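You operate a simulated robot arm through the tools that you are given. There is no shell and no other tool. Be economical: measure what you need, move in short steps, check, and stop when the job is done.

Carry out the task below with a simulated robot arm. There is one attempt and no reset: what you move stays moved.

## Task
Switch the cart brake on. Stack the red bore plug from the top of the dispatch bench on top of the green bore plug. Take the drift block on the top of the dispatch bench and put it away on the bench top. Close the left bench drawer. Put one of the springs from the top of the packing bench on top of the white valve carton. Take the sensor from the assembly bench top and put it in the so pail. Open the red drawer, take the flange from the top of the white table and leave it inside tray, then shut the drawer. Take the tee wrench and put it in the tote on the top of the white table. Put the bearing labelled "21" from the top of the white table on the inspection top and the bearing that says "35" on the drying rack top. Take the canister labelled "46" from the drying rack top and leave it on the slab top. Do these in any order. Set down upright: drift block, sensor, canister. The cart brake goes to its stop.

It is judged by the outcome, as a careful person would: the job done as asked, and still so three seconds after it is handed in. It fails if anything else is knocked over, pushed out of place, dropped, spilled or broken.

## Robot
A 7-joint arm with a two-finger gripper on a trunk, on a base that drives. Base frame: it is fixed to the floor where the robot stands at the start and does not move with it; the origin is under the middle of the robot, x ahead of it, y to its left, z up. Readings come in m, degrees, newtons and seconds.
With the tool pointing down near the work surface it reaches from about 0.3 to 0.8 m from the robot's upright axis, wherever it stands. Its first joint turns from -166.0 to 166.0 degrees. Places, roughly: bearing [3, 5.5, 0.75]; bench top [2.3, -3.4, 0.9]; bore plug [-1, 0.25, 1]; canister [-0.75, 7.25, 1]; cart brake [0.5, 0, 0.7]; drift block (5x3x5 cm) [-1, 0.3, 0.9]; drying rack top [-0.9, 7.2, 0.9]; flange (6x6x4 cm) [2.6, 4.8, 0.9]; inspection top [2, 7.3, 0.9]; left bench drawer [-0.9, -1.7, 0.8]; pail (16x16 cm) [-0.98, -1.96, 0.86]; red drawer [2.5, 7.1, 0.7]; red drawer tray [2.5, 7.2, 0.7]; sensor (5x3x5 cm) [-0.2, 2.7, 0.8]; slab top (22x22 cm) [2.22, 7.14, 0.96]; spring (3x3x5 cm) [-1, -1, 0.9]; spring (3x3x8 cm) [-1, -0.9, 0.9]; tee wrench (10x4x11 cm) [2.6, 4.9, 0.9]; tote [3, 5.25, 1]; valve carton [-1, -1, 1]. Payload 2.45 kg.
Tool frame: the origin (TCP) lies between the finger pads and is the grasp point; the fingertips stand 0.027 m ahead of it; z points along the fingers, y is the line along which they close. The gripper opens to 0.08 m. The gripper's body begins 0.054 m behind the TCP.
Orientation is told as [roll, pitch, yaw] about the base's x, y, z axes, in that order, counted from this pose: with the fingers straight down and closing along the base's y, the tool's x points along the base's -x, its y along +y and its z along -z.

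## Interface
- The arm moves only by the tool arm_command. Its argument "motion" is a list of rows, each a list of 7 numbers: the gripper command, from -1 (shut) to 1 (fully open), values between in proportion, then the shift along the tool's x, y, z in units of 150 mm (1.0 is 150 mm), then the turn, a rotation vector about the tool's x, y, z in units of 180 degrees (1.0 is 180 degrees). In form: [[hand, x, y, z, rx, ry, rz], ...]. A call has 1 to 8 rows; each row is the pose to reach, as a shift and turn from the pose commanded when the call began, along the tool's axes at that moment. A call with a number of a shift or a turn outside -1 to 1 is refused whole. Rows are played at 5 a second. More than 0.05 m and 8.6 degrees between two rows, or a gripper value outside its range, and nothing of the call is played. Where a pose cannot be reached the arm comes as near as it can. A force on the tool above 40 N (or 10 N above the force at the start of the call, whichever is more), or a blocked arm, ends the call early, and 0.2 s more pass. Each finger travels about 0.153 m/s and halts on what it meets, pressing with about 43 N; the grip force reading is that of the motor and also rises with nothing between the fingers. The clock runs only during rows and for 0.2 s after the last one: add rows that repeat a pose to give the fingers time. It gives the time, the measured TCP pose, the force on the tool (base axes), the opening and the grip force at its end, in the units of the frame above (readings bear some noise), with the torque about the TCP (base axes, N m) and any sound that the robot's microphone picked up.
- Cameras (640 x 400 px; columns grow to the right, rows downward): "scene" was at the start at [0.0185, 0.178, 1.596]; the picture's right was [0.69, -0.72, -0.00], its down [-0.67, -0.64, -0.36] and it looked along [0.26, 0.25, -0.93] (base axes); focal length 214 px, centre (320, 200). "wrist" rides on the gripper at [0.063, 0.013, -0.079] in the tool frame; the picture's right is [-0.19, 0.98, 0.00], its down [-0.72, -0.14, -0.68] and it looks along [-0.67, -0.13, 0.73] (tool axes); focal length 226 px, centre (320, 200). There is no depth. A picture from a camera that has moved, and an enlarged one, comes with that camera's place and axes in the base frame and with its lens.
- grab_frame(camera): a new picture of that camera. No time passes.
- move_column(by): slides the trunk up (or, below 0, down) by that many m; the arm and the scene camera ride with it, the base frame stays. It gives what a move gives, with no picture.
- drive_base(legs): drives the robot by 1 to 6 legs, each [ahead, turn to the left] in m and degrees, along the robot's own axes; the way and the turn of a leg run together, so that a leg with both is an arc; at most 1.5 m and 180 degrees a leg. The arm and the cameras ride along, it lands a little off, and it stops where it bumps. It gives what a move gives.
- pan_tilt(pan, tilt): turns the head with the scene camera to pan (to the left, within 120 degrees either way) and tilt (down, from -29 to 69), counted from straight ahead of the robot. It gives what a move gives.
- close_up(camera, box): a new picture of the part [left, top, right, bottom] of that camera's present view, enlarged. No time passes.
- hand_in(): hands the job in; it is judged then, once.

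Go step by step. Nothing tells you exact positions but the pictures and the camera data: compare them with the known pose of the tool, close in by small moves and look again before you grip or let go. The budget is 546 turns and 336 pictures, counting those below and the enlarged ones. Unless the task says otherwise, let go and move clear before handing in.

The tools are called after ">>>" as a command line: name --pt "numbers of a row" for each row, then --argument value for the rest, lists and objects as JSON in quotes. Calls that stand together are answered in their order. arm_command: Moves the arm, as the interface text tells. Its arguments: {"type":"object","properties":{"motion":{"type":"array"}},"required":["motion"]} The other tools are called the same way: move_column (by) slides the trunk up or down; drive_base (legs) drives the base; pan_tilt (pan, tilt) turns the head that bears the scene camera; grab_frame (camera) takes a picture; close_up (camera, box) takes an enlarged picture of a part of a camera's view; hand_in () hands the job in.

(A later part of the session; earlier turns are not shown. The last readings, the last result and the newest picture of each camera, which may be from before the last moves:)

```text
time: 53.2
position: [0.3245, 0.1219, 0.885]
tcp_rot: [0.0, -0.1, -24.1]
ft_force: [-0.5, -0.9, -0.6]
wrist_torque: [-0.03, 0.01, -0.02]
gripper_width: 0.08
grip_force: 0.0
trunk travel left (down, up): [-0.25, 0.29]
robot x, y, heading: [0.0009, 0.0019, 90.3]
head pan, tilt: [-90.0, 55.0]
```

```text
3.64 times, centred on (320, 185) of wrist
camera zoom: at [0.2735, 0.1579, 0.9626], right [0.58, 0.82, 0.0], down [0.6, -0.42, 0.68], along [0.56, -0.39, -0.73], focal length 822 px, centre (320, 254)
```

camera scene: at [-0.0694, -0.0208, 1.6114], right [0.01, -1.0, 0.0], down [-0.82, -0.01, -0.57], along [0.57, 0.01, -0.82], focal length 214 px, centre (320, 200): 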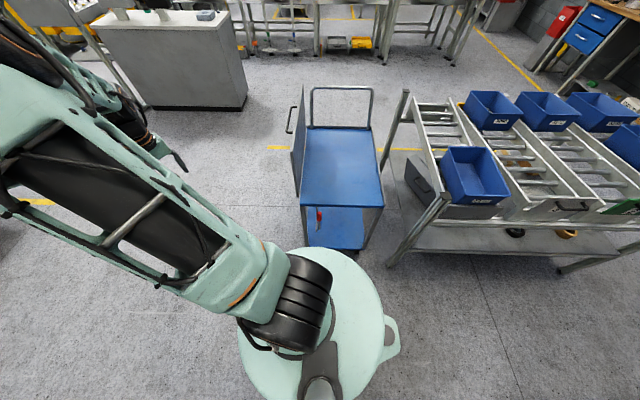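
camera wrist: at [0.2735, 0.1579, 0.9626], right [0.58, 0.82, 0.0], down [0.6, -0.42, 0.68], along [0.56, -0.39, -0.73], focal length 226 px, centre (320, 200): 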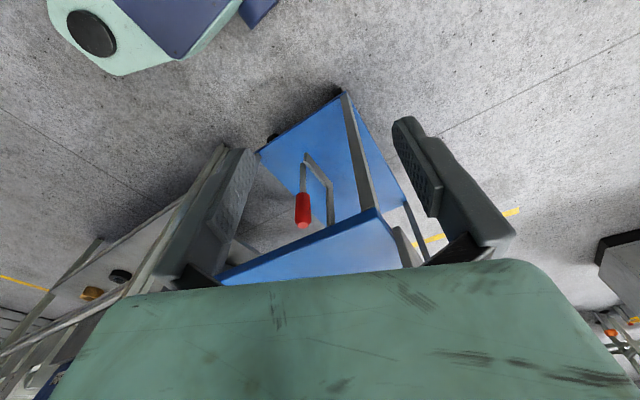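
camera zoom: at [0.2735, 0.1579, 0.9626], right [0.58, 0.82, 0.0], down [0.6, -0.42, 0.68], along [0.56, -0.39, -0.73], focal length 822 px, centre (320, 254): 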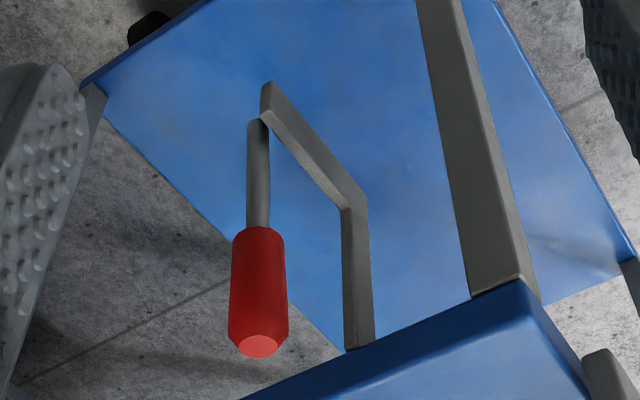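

The lever pivots low on a bracket with its grip upright, just in front of the deck edge, so it must swing toward the robot. I go above the grip at about (0.465, -0.008).

>>> arm_command --pt "1 -0.24 -0.13 0 0 0 -0.035" --pt "1 -0.48 -0.26 0 0 0 -0.07" --pt "1 -0.72 -0.39 0 0 0 -0.105" --pt "1 -0.962 -0.52 0 0 0 -0.134"

>>> grab_frame --camera "wrist"

>>> grab_frame --camera "scene"

```text
time: 54.2
position: [0.4238, -0.0093, 0.8843]
tcp_rot: [-0.1, -0.1, 0.2]
ft_force: [0.4, -0.7, 0.1]
wrist_torque: [0.01, 0.04, 0.03]
gripper_width: 0.08
grip_force: 0.1
trunk travel left (down, up): [-0.25, 0.29]
robot x, y, heading: [0.0014, 0.0005, 90.5]
head pan, tilt: [-90.0, 55.0]
```

```text
305 pictures are left
camera wrist: at [0.3613, 0.0024, 0.9638], right [0.19, 0.98, 0.0], down [0.72, -0.14, 0.68], along [0.67, -0.13, -0.73], focal length 226 px, centre (320, 200)
```

wrist: 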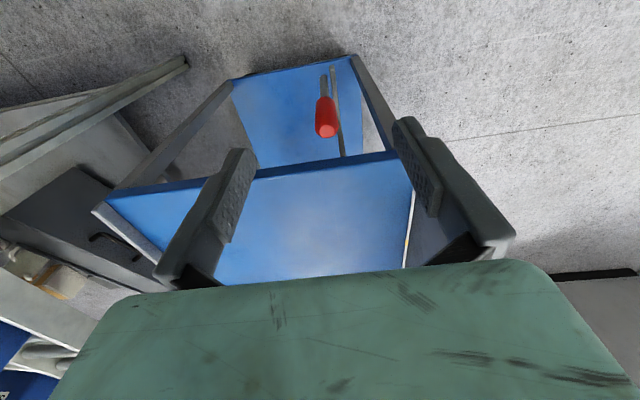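

```text
304 pictures are left
camera scene: at [-0.0689, -0.0215, 1.6114], right [0.01, -1.0, 0.0], down [-0.82, -0.01, -0.57], along [0.57, 0.01, -0.82], focal length 214 px, centre (320, 200)
```

scene: 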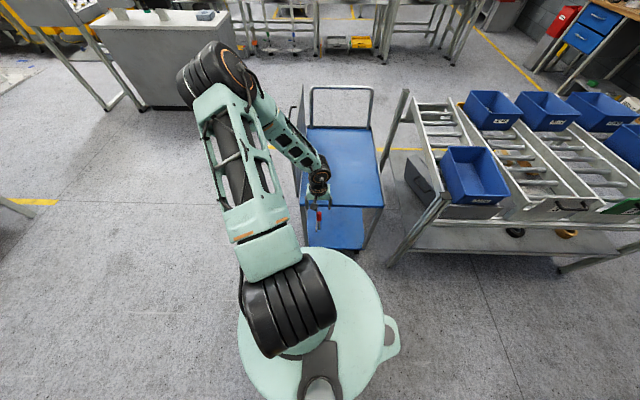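

>>> arm_command --pt "1 -0.28 0 0 0 0 0" --pt "1 -0.28 0 0.3 0 0 0" --pt "1 -0.28 0 0.6 0 0 0" --pt "1 -0.28 0 0.85 0 0 0" --pt "1 -0.28 0 1.0 0 0 0"

>>> grab_frame --camera "wrist"

```text
time: 55.4
position: [0.4632, -0.0075, 0.7346]
tcp_rot: [0.0, 0.0, 0.2]
ft_force: [-0.4, 0.0, 0.0]
wrist_torque: [-0.03, 0.02, 0.03]
gripper_width: 0.08
grip_force: 0.1
trunk travel left (down, up): [-0.25, 0.29]
robot x, y, heading: [-0.0007, 0.0013, 90.7]
head pan, tilt: [-90.0, 55.0]
```

```text
303 pictures are left
camera wrist: at [0.4014, 0.0049, 0.8142], right [0.19, 0.98, 0.0], down [0.72, -0.14, 0.68], along [0.67, -0.13, -0.73], focal length 226 px, centre (320, 200)
```

wrist: 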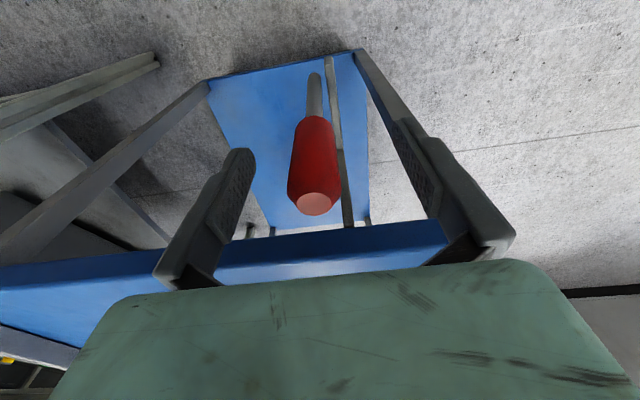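

The grip is between the fingers; lower slightly and close.

>>> arm_command --pt "1 0 0 0.12 0 0 0" --pt "-1 0 0 0.12 0 0 0" --pt "-1 0 0 0.12 0 0 0" --pt "-1 0 0 0.12 0 0 0" --pt "-1 0 0 0.12 0 0 0"

```text
time: 56.6
position: [0.4624, -0.0096, 0.7169]
tcp_rot: [0.0, 0.1, 0.1]
ft_force: [-3.5, -19.7, -16.0]
wrist_torque: [0.32, 0.19, -0.02]
gripper_width: 0.0251
grip_force: 45.3
trunk travel left (down, up): [-0.25, 0.29]
robot x, y, heading: [0.0013, 0.0008, 90.5]
head pan, tilt: [-90.0, 55.0]
```

>>> arm_command --pt "-1 0.1 0 0.0 0 0 0" --pt "-1 0.193 0 0.013 0 0 0" --pt "-1 0.32 0 0.047 0 0 0"

```text
time: 57.4
position: [0.4173, -0.0096, 0.7144]
tcp_rot: [0.0, 0.1, 0.2]
ft_force: [11.5, -15.6, -16.1]
wrist_torque: [0.16, -0.77, -0.11]
gripper_width: 0.0254
grip_force: 45.3
out of reach, approached as far as the arm can: row 3
trunk travel left (down, up): [-0.25, 0.29]
robot x, y, heading: [0.0001, 0.0032, 91.0]
head pan, tilt: [-90.0, 55.0]
```

>>> arm_command --pt "-1 0.12 0 0.053 0 0 0" --pt "-1 0.227 0 0.133 0 0 0" --pt "-1 0.32 0 0.227 0 0 0"

>>> grab_frame --camera "wrist"

>>> grab_frame --camera "scene"

```text
time: 58.2
position: [0.3782, -0.0094, 0.7215]
tcp_rot: [0.1, 0.1, 0.2]
ft_force: [0.1, -0.1, 0.3]
wrist_torque: [-0.02, -0.02, 0.01]
gripper_width: 0.0001
grip_force: 30.1
out of reach, approached as far as the arm can: row 1, 2, 3
trunk travel left (down, up): [-0.25, 0.29]
robot x, y, heading: [-0.0007, 0.0008, 90.6]
head pan, tilt: [-90.0, 55.0]
```

```text
302 pictures are left
camera wrist: at [0.3167, 0.0022, 0.8002], right [0.19, 0.98, 0.0], down [0.72, -0.14, 0.68], along [0.67, -0.13, -0.73], focal length 226 px, centre (320, 200)
```

wrist: 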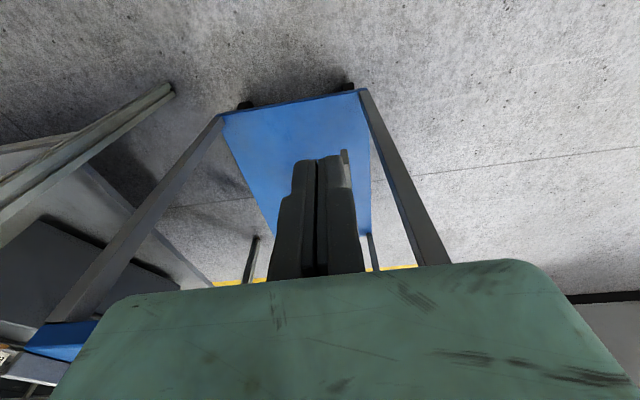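

```text
301 pictures are left
camera scene: at [-0.0695, -0.0209, 1.6115], right [0.01, -1.0, 0.0], down [-0.82, -0.01, -0.57], along [0.57, 0.01, -0.82], focal length 214 px, centre (320, 200)
```

scene: 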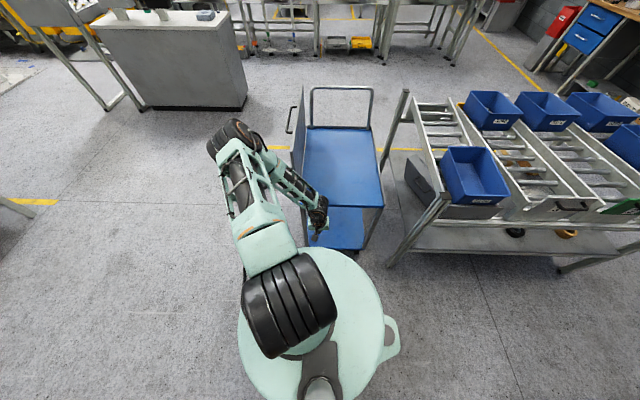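

The fingers slipped off as the arm couldn't go lower. I lift, lower the trunk, and look.

>>> arm_command --pt "-1 0 0 -0.3 0 0 0" --pt "-1 0 0 -0.6 0 0 0" --pt "-1 0 0 -1 0 0 0" --pt "1 0 0 -1 0 0 0"

>>> grab_frame --camera "wrist"

```text
refused: row 3 steps farther than a row can; nothing moved
```

```text
300 pictures are left
camera wrist: at [0.3167, 0.0022, 0.8002], right [0.19, 0.98, 0.0], down [0.72, -0.14, 0.68], along [0.67, -0.13, -0.73], focal length 226 px, centre (320, 200)
```

wrist: 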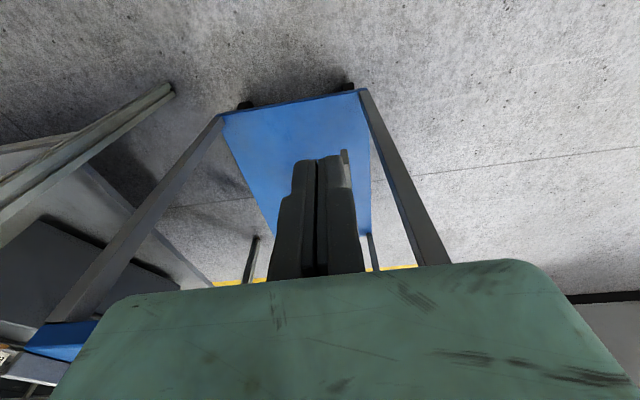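

>>> arm_command --pt "-1 0 0 -0.3 0 0 0" --pt "-1 0 0 -0.6 0 0 0" --pt "-1 0 0 -0.9 0 0 0" --pt "1 0 0 -1 0 0 0" --pt "1 0 0 -1 0 0 0"

>>> grab_frame --camera "wrist"

```text
time: 59.4
position: [0.3794, -0.0099, 0.8715]
tcp_rot: [0.0, 0.0, 0.1]
ft_force: [0.5, -0.4, -0.1]
wrist_torque: [-0.01, 0.02, 0.05]
gripper_width: 0.0801
grip_force: 0.0
trunk travel left (down, up): [-0.25, 0.29]
robot x, y, heading: [0.0009, -0.0016, 90.6]
head pan, tilt: [-90.0, 55.0]
```

```text
299 pictures are left
camera wrist: at [0.3171, 0.0013, 0.9494], right [0.19, 0.98, 0.0], down [0.72, -0.14, 0.68], along [0.67, -0.13, -0.73], focal length 226 px, centre (320, 200)
```

wrist: 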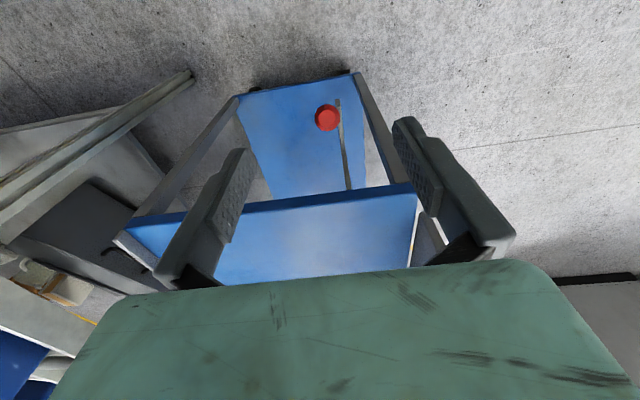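

The lever stayed at about 20° toward the robot. I raise the tool, then lower the trunk by 0.2 m for more reach.

>>> arm_command --pt "1 0 0 -0.3 0 0 0" --pt "1 0 0 -0.6 0 0 0" --pt "1 0 0 -0.9 0 0 0"

>>> move_column --by -0.2

>>> grab_frame --camera "wrist"

```text
time: 60.2
position: [0.3772, -0.0098, 1.0068]
tcp_rot: [0.0, 0.0, 0.2]
ft_force: [0.7, 0.3, 0.1]
wrist_torque: [0.02, 0.03, 0.03]
gripper_width: 0.08
grip_force: 0.1
trunk travel left (down, up): [-0.25, 0.29]
robot x, y, heading: [-0.0018, 0.0009, 90.6]
head pan, tilt: [-90.0, 55.0]
```

```text
time: 62.3
position: [0.3781, -0.0105, 0.807]
tcp_rot: [0.0, 0.0, 0.1]
ft_force: [-0.3, -0.6, -0.9]
wrist_torque: [0.03, -0.02, -0.02]
gripper_width: 0.0799
grip_force: 0.1
trunk travel left (down, up): [-0.05, 0.49]
robot x, y, heading: [0.0013, 0.0011, 90.6]
head pan, tilt: [-90.0, 55.0]
```

```text
298 pictures are left
camera wrist: at [0.3155, 0.0014, 0.8852], right [0.19, 0.98, 0.0], down [0.72, -0.14, 0.68], along [0.67, -0.13, -0.73], focal length 226 px, centre (320, 200)
```

wrist: 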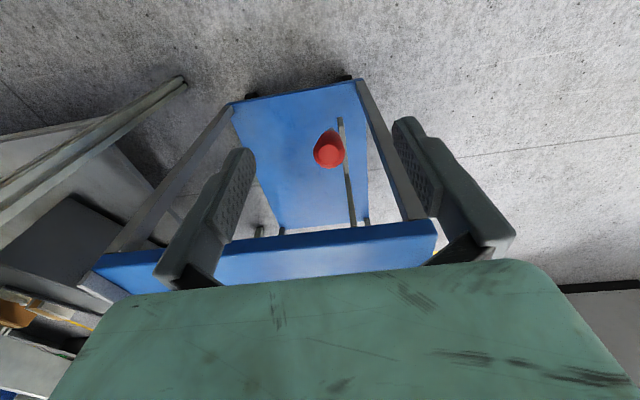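

>>> arm_command --pt "1 -0.24 0 0.1 0 0 0" --pt "1 -0.24 0 0.4 0 0 0" --pt "1 -0.24 0 0.68 0 0 0" --pt "-1 -0.24 0 0.68 0 0 0" --pt "-1 -0.24 0 0.68 0 0 0" --pt "-1 -0.24 0 0.68 0 0 0" --pt "-1 -0.24 0 0.68 0 0 0"

```text
time: 63.9
position: [0.4146, -0.0085, 0.702]
tcp_rot: [0.0, 0.0, 0.2]
ft_force: [2.5, -5.4, -9.6]
wrist_torque: [0.01, 0.09, 0.0]
gripper_width: 0.0252
grip_force: 44.9
trunk travel left (down, up): [-0.05, 0.49]
robot x, y, heading: [-0.0006, -0.0039, 90.5]
head pan, tilt: [-90.0, 55.0]
```

>>> arm_command --pt "-1 0.107 0 0.053 0 0 0" --pt "-1 0.207 0 0.13 0 0 0" --pt "-1 0.293 0 0.22 0 0 0" --pt "-1 0.36 0 0.327 0 0 0"

```text
time: 64.9
position: [0.3572, -0.0083, 0.655]
tcp_rot: [0.0, 0.0, 0.3]
ft_force: [-13.1, 20.6, 13.2]
wrist_torque: [-1.12, -0.84, -0.65]
gripper_width: 0.025
grip_force: 45.2
trunk travel left (down, up): [-0.05, 0.49]
robot x, y, heading: [-0.0009, 0.0004, 90.8]
head pan, tilt: [-90.0, 55.0]
```

>>> arm_command --pt "-1 0.05 0 0.113 0 0 0" --pt "-1 0.077 0 0.233 0 0 0"

>>> grab_frame --camera "wrist"

```text
time: 65.3
position: [0.3517, -0.0085, 0.644]
tcp_rot: [0.3, 0.0, 0.2]
ft_force: [-6.7, 9.1, 24.8]
wrist_torque: [-0.67, 0.65, -0.84]
gripper_width: 0.025
grip_force: 45.1
trunk travel left (down, up): [-0.05, 0.49]
robot x, y, heading: [-0.0002, -0.0006, 90.7]
head pan, tilt: [-90.0, 55.0]
stopped in row 1: the force on the tool passed its limit at 84 N (the readings are from after the stop); the commanded pose is now the measured one
```

```text
297 pictures are left
camera wrist: at [0.2907, 0.0035, 0.7227], right [0.19, 0.98, 0.0], down [0.72, -0.14, 0.68], along [0.67, -0.13, -0.73], focal length 226 px, centre (320, 200)
```

wrist: 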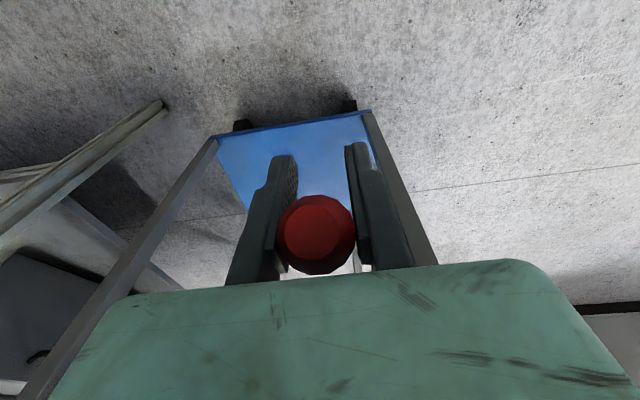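

Force rose sharply at about 68°, probably the stop. I release and check by pressing gently down.

>>> arm_command --pt "1 0 0 0 0 0 0" --pt "1 0 0 0 0 0 0" --pt "1 0 0 -0.3 0 0 0" --pt "1 0 0 -0.6 0 0 0"

>>> grab_frame --camera "wrist"

```text
time: 66.3
position: [0.3526, -0.0092, 0.7318]
tcp_rot: [0.3, 0.0, 0.3]
ft_force: [-0.2, -0.6, 0.3]
wrist_torque: [-0.03, -0.01, 0.0]
gripper_width: 0.0801
grip_force: 0.0
trunk travel left (down, up): [-0.05, 0.49]
robot x, y, heading: [-0.0001, 0.0005, 90.6]
head pan, tilt: [-90.0, 55.0]
```

```text
296 pictures are left
camera wrist: at [0.2899, 0.0017, 0.812], right [0.19, 0.98, 0.0], down [0.72, -0.14, 0.68], along [0.67, -0.13, -0.73], focal length 226 px, centre (320, 200)
```

wrist: 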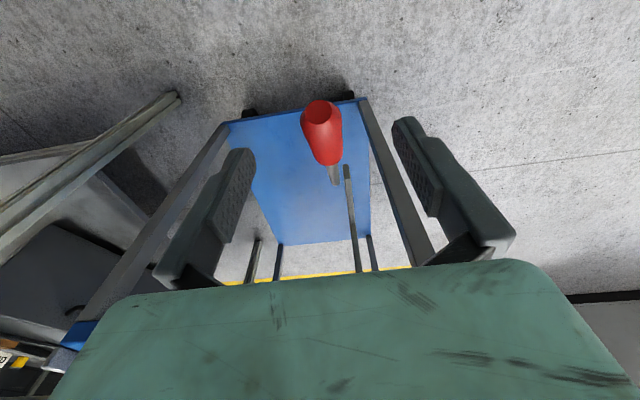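

>>> arm_command --pt "-1 0 0 0 0 0 0" --pt "-1 0 0 0 0 0 0" --pt "-1 0 0 0.1 0 0 0" --pt "-1 0 0 0.2 0 0 0" --pt "-1 0 0 0.25 0 0 0" --pt "-1 0 0 0.3 0 0 0" --pt "-1 0 0 0.35 0 0 0" --pt "-1 0 0 0.4 0 0 0"

```text
time: 67.4
position: [0.3527, -0.0104, 0.7022]
tcp_rot: [0.2, -0.1, 0.3]
ft_force: [-1.3, 2.5, 23.0]
wrist_torque: [0.08, 0.22, -0.06]
gripper_width: 0.0063
grip_force: 30.2
trunk travel left (down, up): [-0.05, 0.49]
robot x, y, heading: [-0.0009, -0.0011, 90.6]
head pan, tilt: [-90.0, 55.0]
stopped in row 5: the force on the tool passed its limit at 47 N (the readings are from after the stop); the commanded pose is now the measured one
```

It resists 47 N without moving, so it is at its stop. I lift clear and verify.

>>> arm_command --pt "-1 0 0 -0.3 0 0 0" --pt "-1 0 0 -0.6 0 0 0" --pt "-1 0 0 -0.9 0 0 0"

>>> close_up --camera "wrist" --box '[220, 50, 420, 200]'

```text
time: 68.2
position: [0.3527, -0.0128, 0.8375]
tcp_rot: [0.2, 0.1, 0.1]
ft_force: [0.6, 0.5, -0.1]
wrist_torque: [0.03, 0.02, 0.03]
gripper_width: 0.0
grip_force: 30.1
trunk travel left (down, up): [-0.05, 0.49]
robot x, y, heading: [-0.0002, 0.0014, 90.7]
head pan, tilt: [-90.0, 55.0]
```

```text
2.67 times, centred on (320, 125) of wrist
camera zoom: at [0.2904, -0.0009, 0.9157], right [0.19, 0.98, 0.0], down [0.72, -0.14, 0.68], along [0.67, -0.13, -0.73], focal length 603 px, centre (320, 400)
```

zoom: 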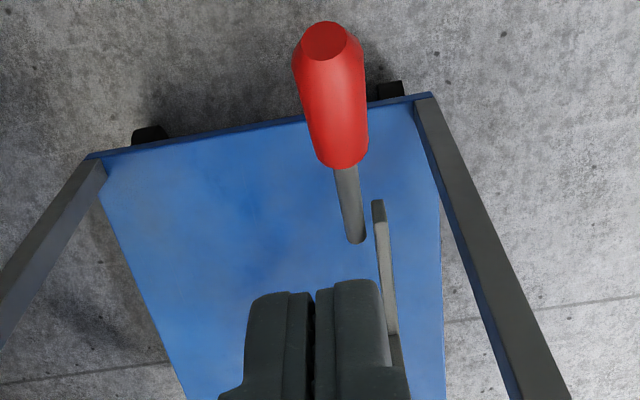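

Brake done. I raise the trunk, turn the robot around (heading -90°) so that its right side faces the wall benches, and look.

>>> move_column --by 0.3

>>> drive_base --legs '[[0, 180]]'

>>> pan_tilt --pan -90 --tilt 45

>>> grab_frame --camera "scene"

```text
time: 71.2
position: [0.3532, -0.0129, 1.1364]
tcp_rot: [0.3, -0.1, 0.4]
ft_force: [0.4, 0.1, -0.1]
wrist_torque: [-0.02, 0.01, -0.01]
gripper_width: 0.0
grip_force: 29.9
trunk travel left (down, up): [-0.35, 0.19]
robot x, y, heading: [-0.0012, -0.0021, 90.9]
head pan, tilt: [-90.0, 55.0]
```

```text
time: 79.0
position: [-0.3501, 0.0339, 1.1369]
tcp_rot: [0.1, -0.1, 176.8]
ft_force: [0.5, -0.1, -0.1]
wrist_torque: [-0.02, -0.02, -0.02]
gripper_width: 0.0
grip_force: 29.5
trunk travel left (down, up): [-0.35, 0.19]
robot x, y, heading: [-0.0005, -0.0021, -92.8]
head pan, tilt: [-90.0, 55.0]
```

```text
time: 79.8
position: [-0.3508, 0.0346, 1.1368]
tcp_rot: [0.1, 0.0, 176.7]
ft_force: [0.0, 1.1, 0.6]
wrist_torque: [0.0, -0.02, -0.01]
gripper_width: 0.0
grip_force: 29.9
trunk travel left (down, up): [-0.35, 0.19]
robot x, y, heading: [-0.0015, 0.0001, -93.0]
head pan, tilt: [-90.0, 45.0]
```

```text
294 pictures are left
camera scene: at [0.0568, 0.016, 1.7248], right [0.05, 1.0, 0.0], down [0.71, -0.04, -0.71], along [-0.71, 0.04, -0.71], focal length 214 px, centre (320, 200)
```

scene: 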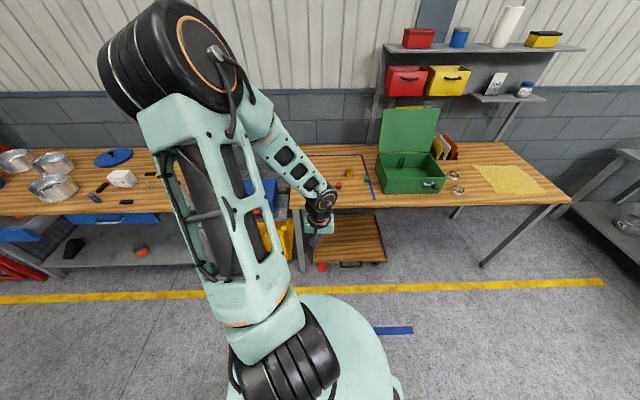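

>>> close_up --camera "scene" --box '[290, 130, 490, 260]'

>>> close_up --camera "scene" --box '[0, 130, 200, 260]'

```text
3.08 times, centred on (390, 195) of scene
camera zoom: at [0.0568, 0.016, 1.7248], right [0.05, 1.0, 0.0], down [0.71, -0.04, -0.71], along [-0.71, 0.04, -0.71], focal length 660 px, centre (105, 215)
```

zoom: 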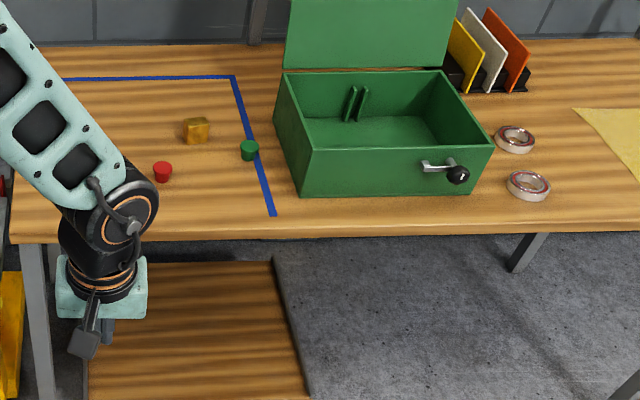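

```text
3.08 times, centred on (100, 195) of scene
camera zoom: at [0.0568, 0.016, 1.7248], right [0.05, 1.0, 0.0], down [0.71, -0.04, -0.71], along [-0.71, 0.04, -0.71], focal length 660 px, centre (997, 215)
```

zoom: 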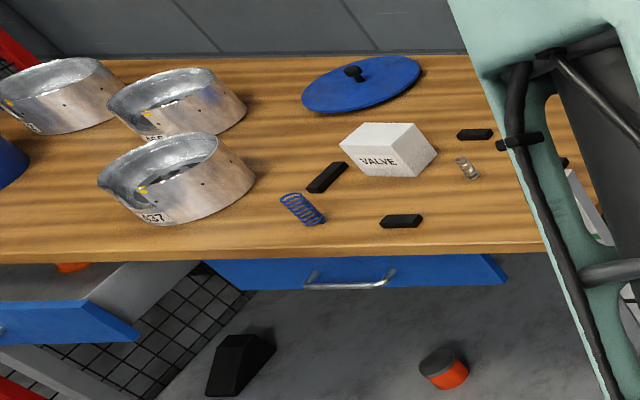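

Red plug ≈(-0.89,0.18), green plug ≈(-0.93,0.36), drift block ≈(-1.00,0.26). I move the base to about (-0.35, 0.25), heading -90°.

>>> drive_base --legs '[[0, 57.5], [-0.43, 0], [0, -54.5]]'

>>> grab_frame --camera "scene"

>>> grab_frame --camera "wrist"

```text
time: 84.4
position: [-0.4402, -0.1155, 1.1368]
tcp_rot: [-0.2, -0.1, -126.2]
ft_force: [-0.1, -0.6, -0.1]
wrist_torque: [0.04, 0.05, 0.0]
gripper_width: 0.0001
grip_force: 29.9
trunk travel left (down, up): [-0.35, 0.19]
robot x, y, heading: [-0.2206, 0.1601, -35.5]
head pan, tilt: [-90.0, 45.0]
stopped in leg 2: the robot was blocked; the commanded pose is now the measured one
```

```text
291 pictures are left
camera scene: at [-0.2044, 0.2171, 1.7249], right [-0.82, 0.58, 0.0], down [0.41, 0.58, -0.71], along [-0.41, -0.58, -0.71], focal length 214 px, centre (320, 200)
```

scene: 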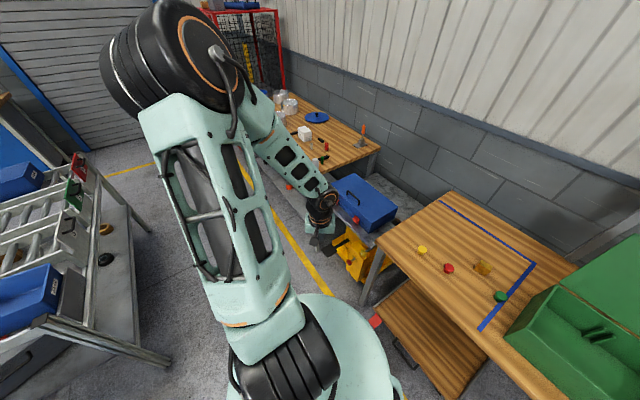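

```text
290 pictures are left
camera wrist: at [-0.3913, -0.0727, 1.2159], right [0.68, -0.74, 0.0], down [-0.54, -0.49, 0.68], along [-0.5, -0.46, -0.73], focal length 226 px, centre (320, 200)
```

wrist: 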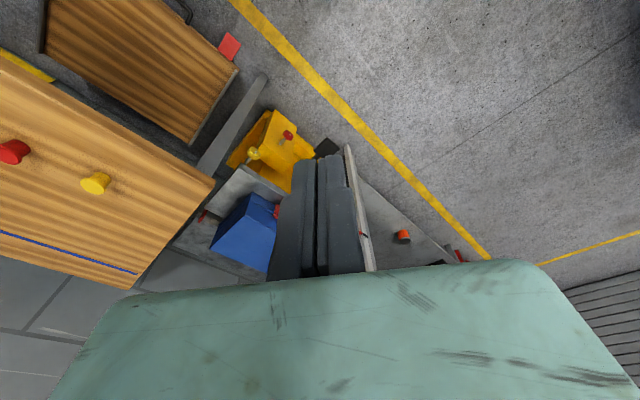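

The base bumped; I look down at what blocks it.

>>> pan_tilt --pan -120 --tilt 65

>>> grab_frame --camera "scene"

```text
time: 85.3
position: [-0.4419, -0.1143, 1.1375]
tcp_rot: [0.1, -0.2, -126.2]
ft_force: [0.1, 0.3, -0.7]
wrist_torque: [-0.05, -0.01, -0.01]
gripper_width: 0.0001
grip_force: 30.0
trunk travel left (down, up): [-0.35, 0.19]
robot x, y, heading: [-0.2219, 0.1649, -35.2]
head pan, tilt: [-120.0, 65.0]
```

```text
289 pictures are left
camera scene: at [-0.2152, 0.261, 1.6998], right [-0.42, 0.91, 0.0], down [0.82, 0.38, -0.42], along [-0.38, -0.18, -0.91], focal length 214 px, centre (320, 200)
```

scene: 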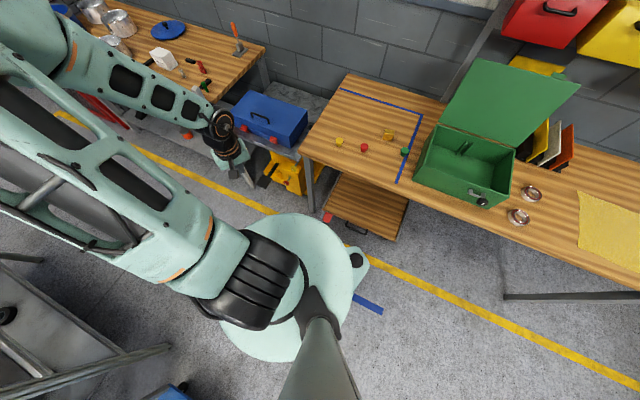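

The base disc is wide (~0.4 m) and touches the lower shelf's handle. I pull away slightly, turn to -90°, and back up along the bench.

>>> drive_base --legs '[[0.02, 0], [0, -55], [-0.1, 0]]'

>>> pan_tilt --pan -90 --tilt 50

>>> grab_frame --camera "scene"

```text
time: 89.4
position: [-0.5567, 0.2743, 1.138]
tcp_rot: [0.2, -0.2, 178.3]
ft_force: [-0.2, 0.8, 0.4]
wrist_torque: [-0.03, -0.01, 0.03]
gripper_width: 0.0
grip_force: 29.7
trunk travel left (down, up): [-0.35, 0.19]
robot x, y, heading: [-0.2066, 0.2537, -90.6]
head pan, tilt: [-120.0, 65.0]
```

```text
time: 90.3
position: [-0.5568, 0.2753, 1.1378]
tcp_rot: [0.1, -0.2, 178.3]
ft_force: [0.6, 0.1, -1.0]
wrist_torque: [0.0, 0.01, 0.01]
gripper_width: 0.0
grip_force: 30.0
trunk travel left (down, up): [-0.35, 0.19]
robot x, y, heading: [-0.206, 0.2492, -90.6]
head pan, tilt: [-90.0, 50.0]
```

```text
288 pictures are left
camera scene: at [-0.1446, 0.2685, 1.7179], right [0.01, 1.0, 0.0], down [0.77, -0.01, -0.64], along [-0.64, 0.01, -0.77], focal length 214 px, centre (320, 200)
```

scene: 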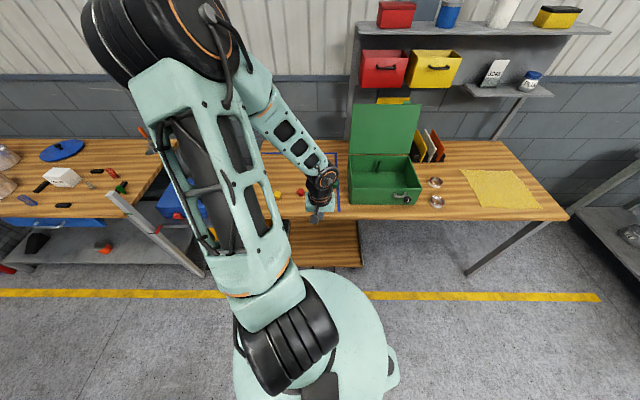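

>>> arm_command --pt "1 -0.3 0 0 0 0 0" --pt "1 -0.6 0.1 0 0 0 0" --pt "1 -0.9 0.3 0 0 0 0"

>>> grab_frame --camera "wrist"

```text
refused: row 3 steps farther than a row can; nothing moved
```

```text
287 pictures are left
camera wrist: at [-0.4925, 0.2593, 1.2161], right [-0.22, -0.98, 0.0], down [-0.71, 0.16, 0.68], along [-0.67, 0.15, -0.73], focal length 226 px, centre (320, 200)
```

wrist: 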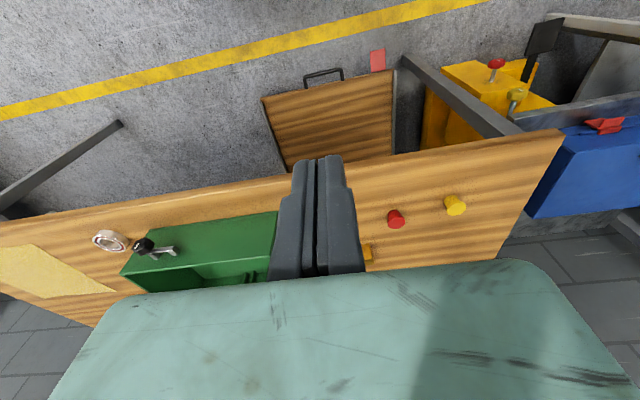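

>>> arm_command --pt "1 -0.3 0 0 0 0 0" --pt "1 -0.55 0.1 0 0 0 0" --pt "1 -0.8 0.25 0 0 0 0" --pt "1 -0.9 0.45 0 0 0 0"

>>> grab_frame --camera "wrist"

>>> grab_frame --camera "scene"

```text
time: 91.3
position: [-0.6965, 0.2104, 1.1392]
tcp_rot: [0.1, -0.2, 178.4]
ft_force: [0.1, 0.4, -0.3]
wrist_torque: [0.01, 0.03, 0.02]
gripper_width: 0.0799
grip_force: 0.0
trunk travel left (down, up): [-0.35, 0.19]
robot x, y, heading: [-0.2073, 0.2499, -90.7]
head pan, tilt: [-90.0, 50.0]
```

```text
286 pictures are left
camera wrist: at [-0.632, 0.195, 1.2173], right [-0.22, -0.98, 0.0], down [-0.71, 0.16, 0.68], along [-0.67, 0.15, -0.73], focal length 226 px, centre (320, 200)
```

wrist: 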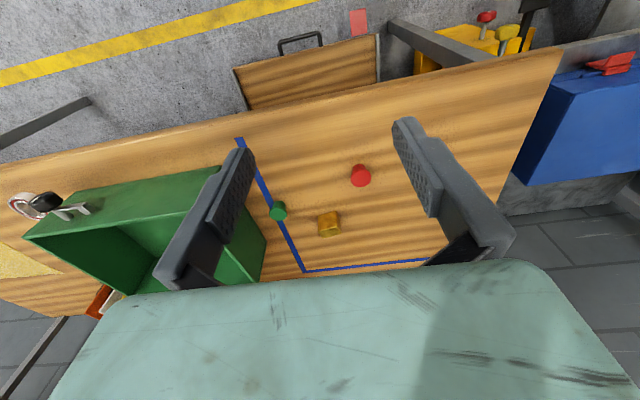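

```text
285 pictures are left
camera scene: at [-0.1446, 0.2675, 1.7179], right [0.01, 1.0, 0.0], down [0.77, -0.01, -0.64], along [-0.64, 0.01, -0.77], focal length 214 px, centre (320, 200)
```

scene: 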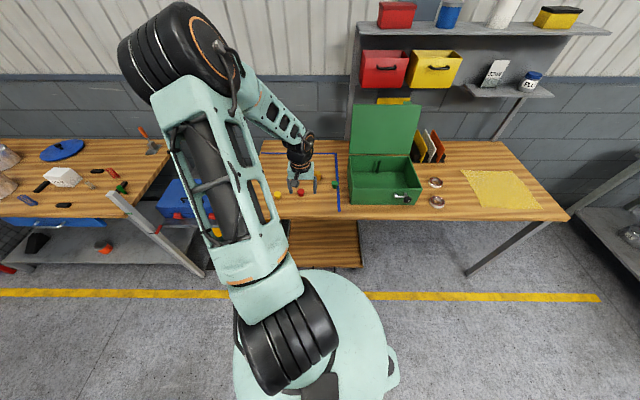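

>>> close_up --camera "wrist" --box '[240, 140, 400, 250]'

```text
3.64 times, centred on (320, 195) of wrist
camera zoom: at [-0.632, 0.195, 1.2173], right [-0.22, -0.98, 0.0], down [-0.71, 0.16, 0.68], along [-0.67, 0.15, -0.73], focal length 822 px, centre (320, 218)
```

zoom: 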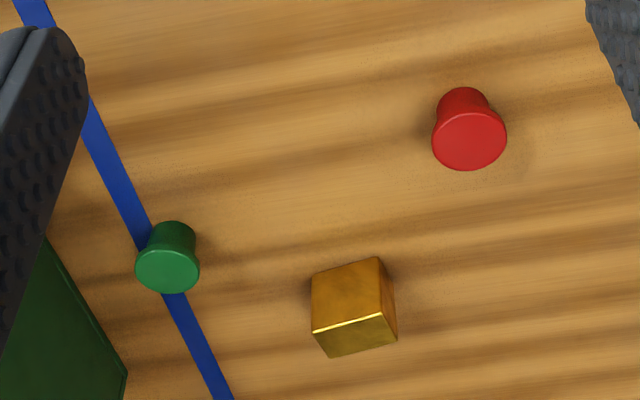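

Plugs stand flange-up, bench top z≈0.867, plug height ≈0.031. I approach above the red one.

>>> arm_command --pt "1 -0.215 0.056 0.21 0 0 0" --pt "1 -0.43 0.112 0.42 0 0 0" --pt "1 -0.645 0.168 0.63 0 0 0" --pt "1 -0.86 0.224 0.84 0 0 0"

>>> grab_frame --camera "wrist"

```text
time: 92.3
position: [-0.827, 0.1793, 1.0099]
tcp_rot: [0.2, -0.1, 178.4]
ft_force: [-0.5, -0.4, -0.5]
wrist_torque: [-0.03, -0.03, -0.02]
gripper_width: 0.0803
grip_force: 0.1
trunk travel left (down, up): [-0.35, 0.19]
robot x, y, heading: [-0.2078, 0.2521, -90.6]
head pan, tilt: [-90.0, 50.0]
```

```text
283 pictures are left
camera wrist: at [-0.7614, 0.1653, 1.0895], right [-0.22, -0.98, 0.0], down [-0.71, 0.16, 0.68], along [-0.67, 0.15, -0.73], focal length 226 px, centre (320, 200)
```

wrist: 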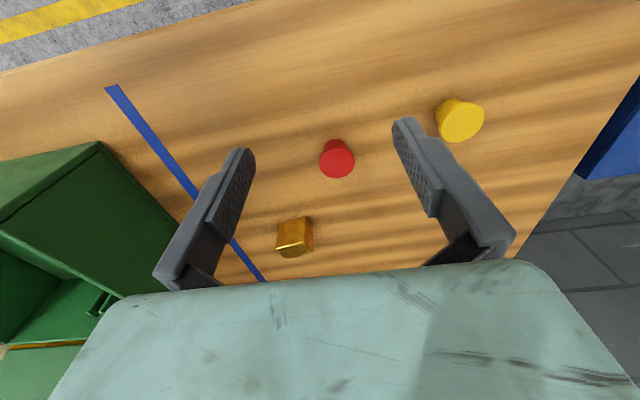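

>>> arm_command --pt "1 -0.2 0.01 0.2 0 0 0" --pt "1 -0.413 0.018 0.4 0 0 0" --pt "1 -0.413 0.018 0.6 0 0 0" --pt "1 -0.413 0.018 0.735 0 0 0"

>>> grab_frame --camera "wrist"

```text
time: 93.3
position: [-0.8872, 0.1766, 0.9007]
tcp_rot: [0.1, -0.2, 178.3]
ft_force: [0.4, 0.1, 0.6]
wrist_torque: [0.01, 0.0, 0.0]
gripper_width: 0.0801
grip_force: 0.1
trunk travel left (down, up): [-0.35, 0.19]
robot x, y, heading: [-0.2033, 0.2488, -90.7]
head pan, tilt: [-90.0, 50.0]
```

```text
282 pictures are left
camera wrist: at [-0.8231, 0.1624, 0.9794], right [-0.22, -0.98, 0.0], down [-0.71, 0.16, 0.68], along [-0.67, 0.15, -0.73], focal length 226 px, centre (320, 200)
```

wrist: 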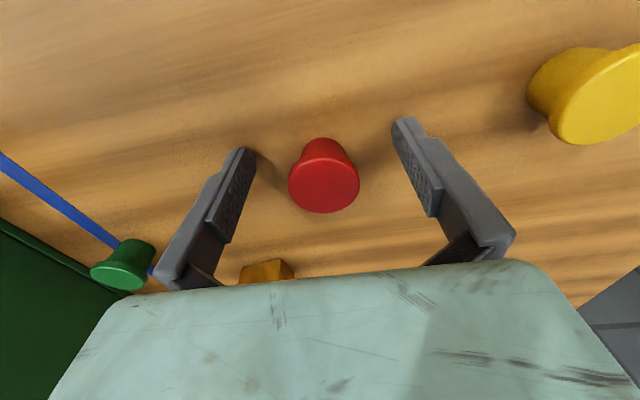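

>>> arm_command --pt "-1 -0.015 0 0 0 0 0" --pt "-1 -0.015 0 0 0 0 0" --pt "-1 -0.015 0 0 0 0 0" --pt "-1 -0.015 0 -0.15 0 0 0" --pt "-1 -0.015 0 -0.4 0 0 0"

>>> grab_frame --camera "wrist"

```text
time: 94.5
position: [-0.8881, 0.1779, 0.9626]
tcp_rot: [0.1, -0.2, 178.4]
ft_force: [-0.1, 0.2, -1.1]
wrist_torque: [-0.03, 0.0, -0.01]
gripper_width: 0.0338
grip_force: 42.9
trunk travel left (down, up): [-0.35, 0.19]
robot x, y, heading: [-0.2061, 0.2494, -90.6]
head pan, tilt: [-90.0, 50.0]
```

```text
281 pictures are left
camera wrist: at [-0.8234, 0.1644, 1.0414], right [-0.22, -0.98, 0.0], down [-0.71, 0.16, 0.68], along [-0.67, 0.15, -0.73], focal length 226 px, centre (320, 200)
```

wrist: 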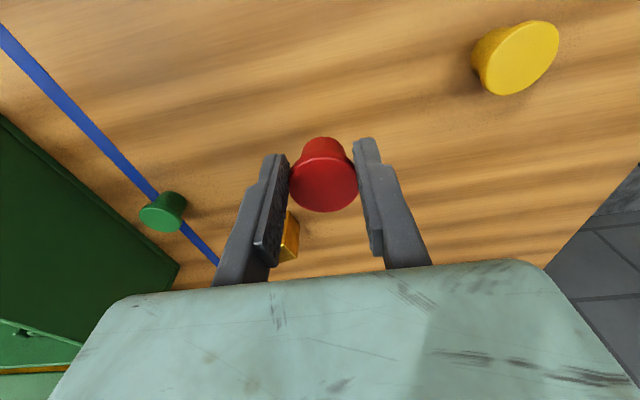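

>>> arm_command --pt "-1 -0.08 -0.28 -0.1 0 0 0" --pt "-1 -0.16 -0.57 -0.13 0 0 0" --pt "-1 -0.29 -0.859 -0.13 0 0 0"

>>> grab_frame --camera "wrist"

>>> close_up --camera "scene" --box '[240, 110, 400, 230]'

```text
time: 95.3
position: [-0.9298, 0.3077, 0.9832]
tcp_rot: [0.2, -0.2, 178.5]
ft_force: [-0.9, 0.9, -0.6]
wrist_torque: [-0.01, -0.03, -0.02]
gripper_width: 0.0337
grip_force: 42.8
trunk travel left (down, up): [-0.35, 0.19]
robot x, y, heading: [-0.2042, 0.2489, -90.9]
head pan, tilt: [-90.0, 50.0]
```

```text
280 pictures are left
camera wrist: at [-0.8654, 0.2937, 1.061], right [-0.22, -0.98, 0.0], down [-0.71, 0.16, 0.68], along [-0.67, 0.15, -0.73], focal length 226 px, centre (320, 200)
```

wrist: 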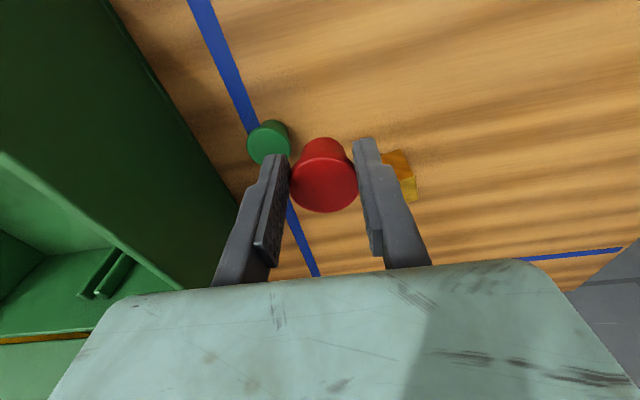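

```text
3.33 times, centred on (320, 170) of scene
camera zoom: at [-0.1455, 0.2697, 1.7179], right [0.01, 1.0, 0.0], down [0.77, -0.01, -0.64], along [-0.64, 0.01, -0.77], focal length 715 px, centre (320, 300)
```

zoom: 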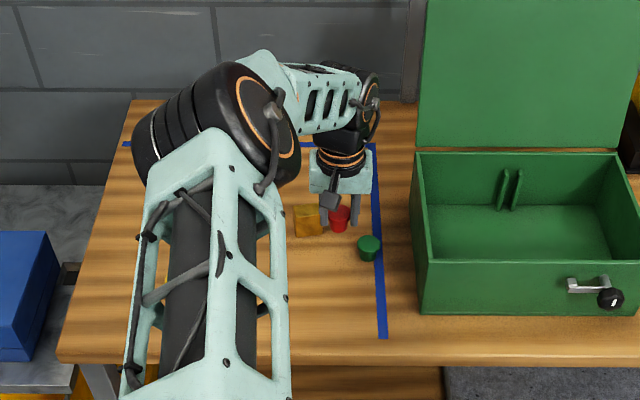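

>>> arm_command --pt "-1 -0.109 -0.311 0 0 0 0" --pt "-1 -0.109 -0.311 0.13 0 0 0"

>>> grab_frame --camera "wrist"

>>> close_up --camera "scene" --box '[290, 130, 390, 210]'

```text
time: 95.9
position: [-0.9413, 0.3552, 0.9842]
tcp_rot: [0.1, -0.3, 178.6]
ft_force: [-1.0, -0.5, -0.1]
wrist_torque: [0.01, -0.03, -0.03]
gripper_width: 0.0334
grip_force: 42.9
out of reach, approached as far as the arm can: row 1, 2
trunk travel left (down, up): [-0.35, 0.19]
robot x, y, heading: [-0.2083, 0.2495, -90.8]
head pan, tilt: [-90.0, 50.0]
```

```text
278 pictures are left
camera wrist: at [-0.877, 0.3404, 1.0627], right [-0.22, -0.98, 0.0], down [-0.71, 0.16, 0.68], along [-0.67, 0.15, -0.73], focal length 226 px, centre (320, 200)
```

wrist: 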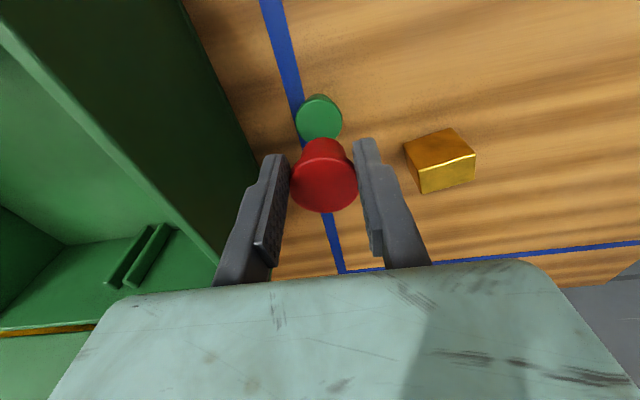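

```text
5.00 times, centred on (340, 170) of scene
camera zoom: at [-0.1454, 0.2678, 1.718], right [0.01, 1.0, 0.0], down [0.77, -0.01, -0.64], along [-0.64, 0.01, -0.77], focal length 1072 px, centre (220, 350)
```

zoom: 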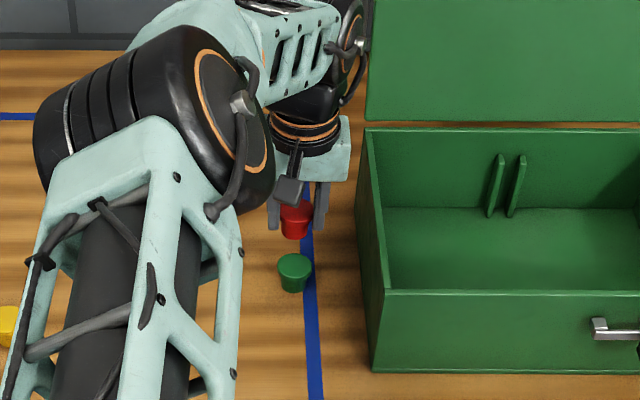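

At the edge of reach; I raise the tool and lower the trunk by 0.12 to gain reach.

>>> arm_command --pt "-1 0.15 0 -0.25 0 0 0" --pt "-1 0.3 0 -0.5 0 0 0" --pt "-1 0.3 0 -0.8 0 0 0"

>>> move_column --by -0.12

```text
time: 96.7
position: [-0.8948, 0.3566, 1.1029]
tcp_rot: [0.1, -0.1, 178.5]
ft_force: [0.5, 1.0, 0.6]
wrist_torque: [0.0, -0.02, -0.02]
gripper_width: 0.0336
grip_force: 43.1
trunk travel left (down, up): [-0.35, 0.19]
robot x, y, heading: [-0.2068, 0.2497, -90.7]
head pan, tilt: [-90.0, 50.0]
```

```text
time: 98.2
position: [-0.8947, 0.3572, 0.9832]
tcp_rot: [0.1, -0.2, 178.4]
ft_force: [0.7, 0.8, -0.7]
wrist_torque: [0.01, 0.04, -0.03]
gripper_width: 0.0334
grip_force: 43.6
trunk travel left (down, up): [-0.23, 0.31]
robot x, y, heading: [-0.2079, 0.2531, -90.6]
head pan, tilt: [-90.0, 50.0]
```

>>> arm_command --pt "-1 -0.2 0.02 0 0 0 0" --pt "-1 -0.34 0.02 0.05 0 0 0" --pt "-1 -0.34 0.02 0.12 0 0 0"

>>> grab_frame --camera "wrist"

>>> close_up --camera "scene" --box '[290, 110, 390, 190]'

```text
time: 99.0
position: [-0.9461, 0.3552, 0.9641]
tcp_rot: [0.1, -0.1, 178.4]
ft_force: [-0.5, 0.4, -0.1]
wrist_torque: [-0.03, -0.03, 0.02]
gripper_width: 0.0334
grip_force: 43.3
trunk travel left (down, up): [-0.23, 0.31]
robot x, y, heading: [-0.2088, 0.2496, -90.6]
head pan, tilt: [-90.0, 50.0]
```

```text
276 pictures are left
camera wrist: at [-0.8815, 0.3408, 1.0429], right [-0.22, -0.98, 0.0], down [-0.71, 0.16, 0.68], along [-0.67, 0.15, -0.73], focal length 226 px, centre (320, 200)
```

wrist: 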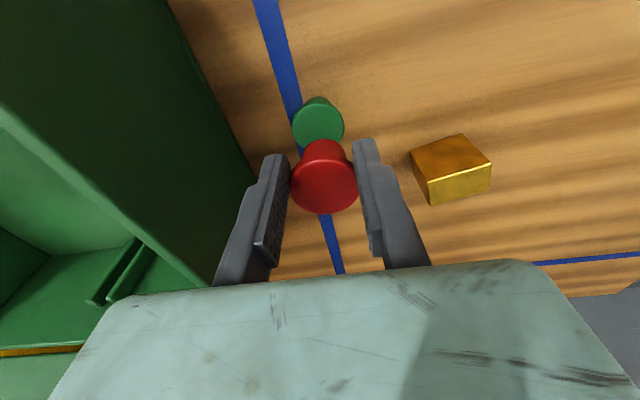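

```text
5.00 times, centred on (340, 150) of scene
camera zoom: at [-0.1448, 0.2686, 1.598], right [0.01, 1.0, 0.0], down [0.77, -0.01, -0.64], along [-0.64, 0.01, -0.77], focal length 1072 px, centre (220, 450)
```

zoom: 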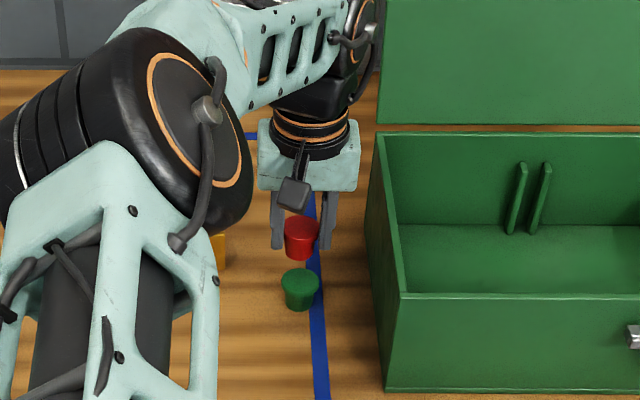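

>>> arm_command --pt "-1 0.02 -0.007 0.1 0 0 0" --pt "-1 0.02 -0.007 0.17 0 0 0" --pt "-1 0.02 -0.007 0.19 0 0 0"

>>> grab_frame --camera "wrist"

>>> close_up --camera "scene" --box '[290, 110, 390, 190]'

```text
time: 99.8
position: [-0.9436, 0.3559, 0.9358]
tcp_rot: [0.1, -0.2, 178.4]
ft_force: [-0.3, 0.4, -0.4]
wrist_torque: [0.0, -0.04, -0.02]
gripper_width: 0.0331
grip_force: 43.3
trunk travel left (down, up): [-0.23, 0.31]
robot x, y, heading: [-0.2053, 0.2491, -90.7]
head pan, tilt: [-90.0, 50.0]
```

```text
274 pictures are left
camera wrist: at [-0.8784, 0.3412, 1.0149], right [-0.22, -0.98, 0.0], down [-0.71, 0.16, 0.68], along [-0.67, 0.15, -0.73], focal length 226 px, centre (320, 200)
```

wrist: 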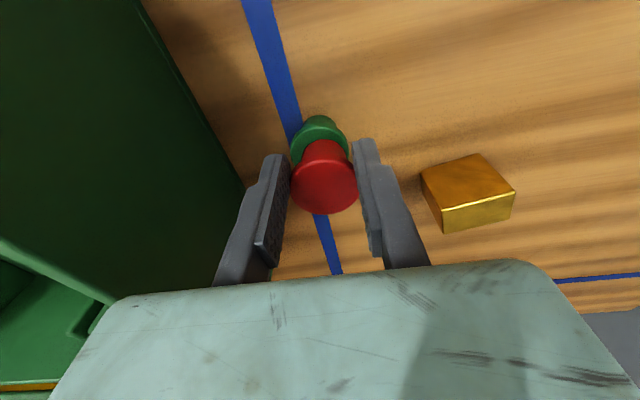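

```text
5.00 times, centred on (340, 150) of scene
camera zoom: at [-0.1448, 0.2686, 1.5979], right [0.01, 1.0, 0.0], down [0.77, -0.01, -0.64], along [-0.64, 0.01, -0.77], focal length 1072 px, centre (220, 450)
```

zoom: 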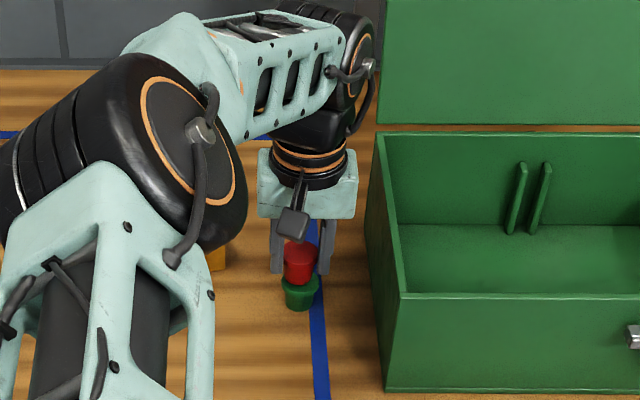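

>>> arm_command --pt "-1 0 -0.012 0.01 0 0 0" --pt "-1 0 -0.012 0.02 0 0 0" --pt "-1 0 -0.012 0.03 0 0 0"

```text
time: 100.6
position: [-0.9422, 0.3589, 0.933]
tcp_rot: [0.2, -0.2, 178.5]
ft_force: [-0.2, -1.1, -0.1]
wrist_torque: [0.01, -0.01, -0.01]
gripper_width: 0.033
grip_force: 42.9
trunk travel left (down, up): [-0.23, 0.31]
robot x, y, heading: [-0.2079, 0.2482, -90.9]
head pan, tilt: [-90.0, 50.0]
```

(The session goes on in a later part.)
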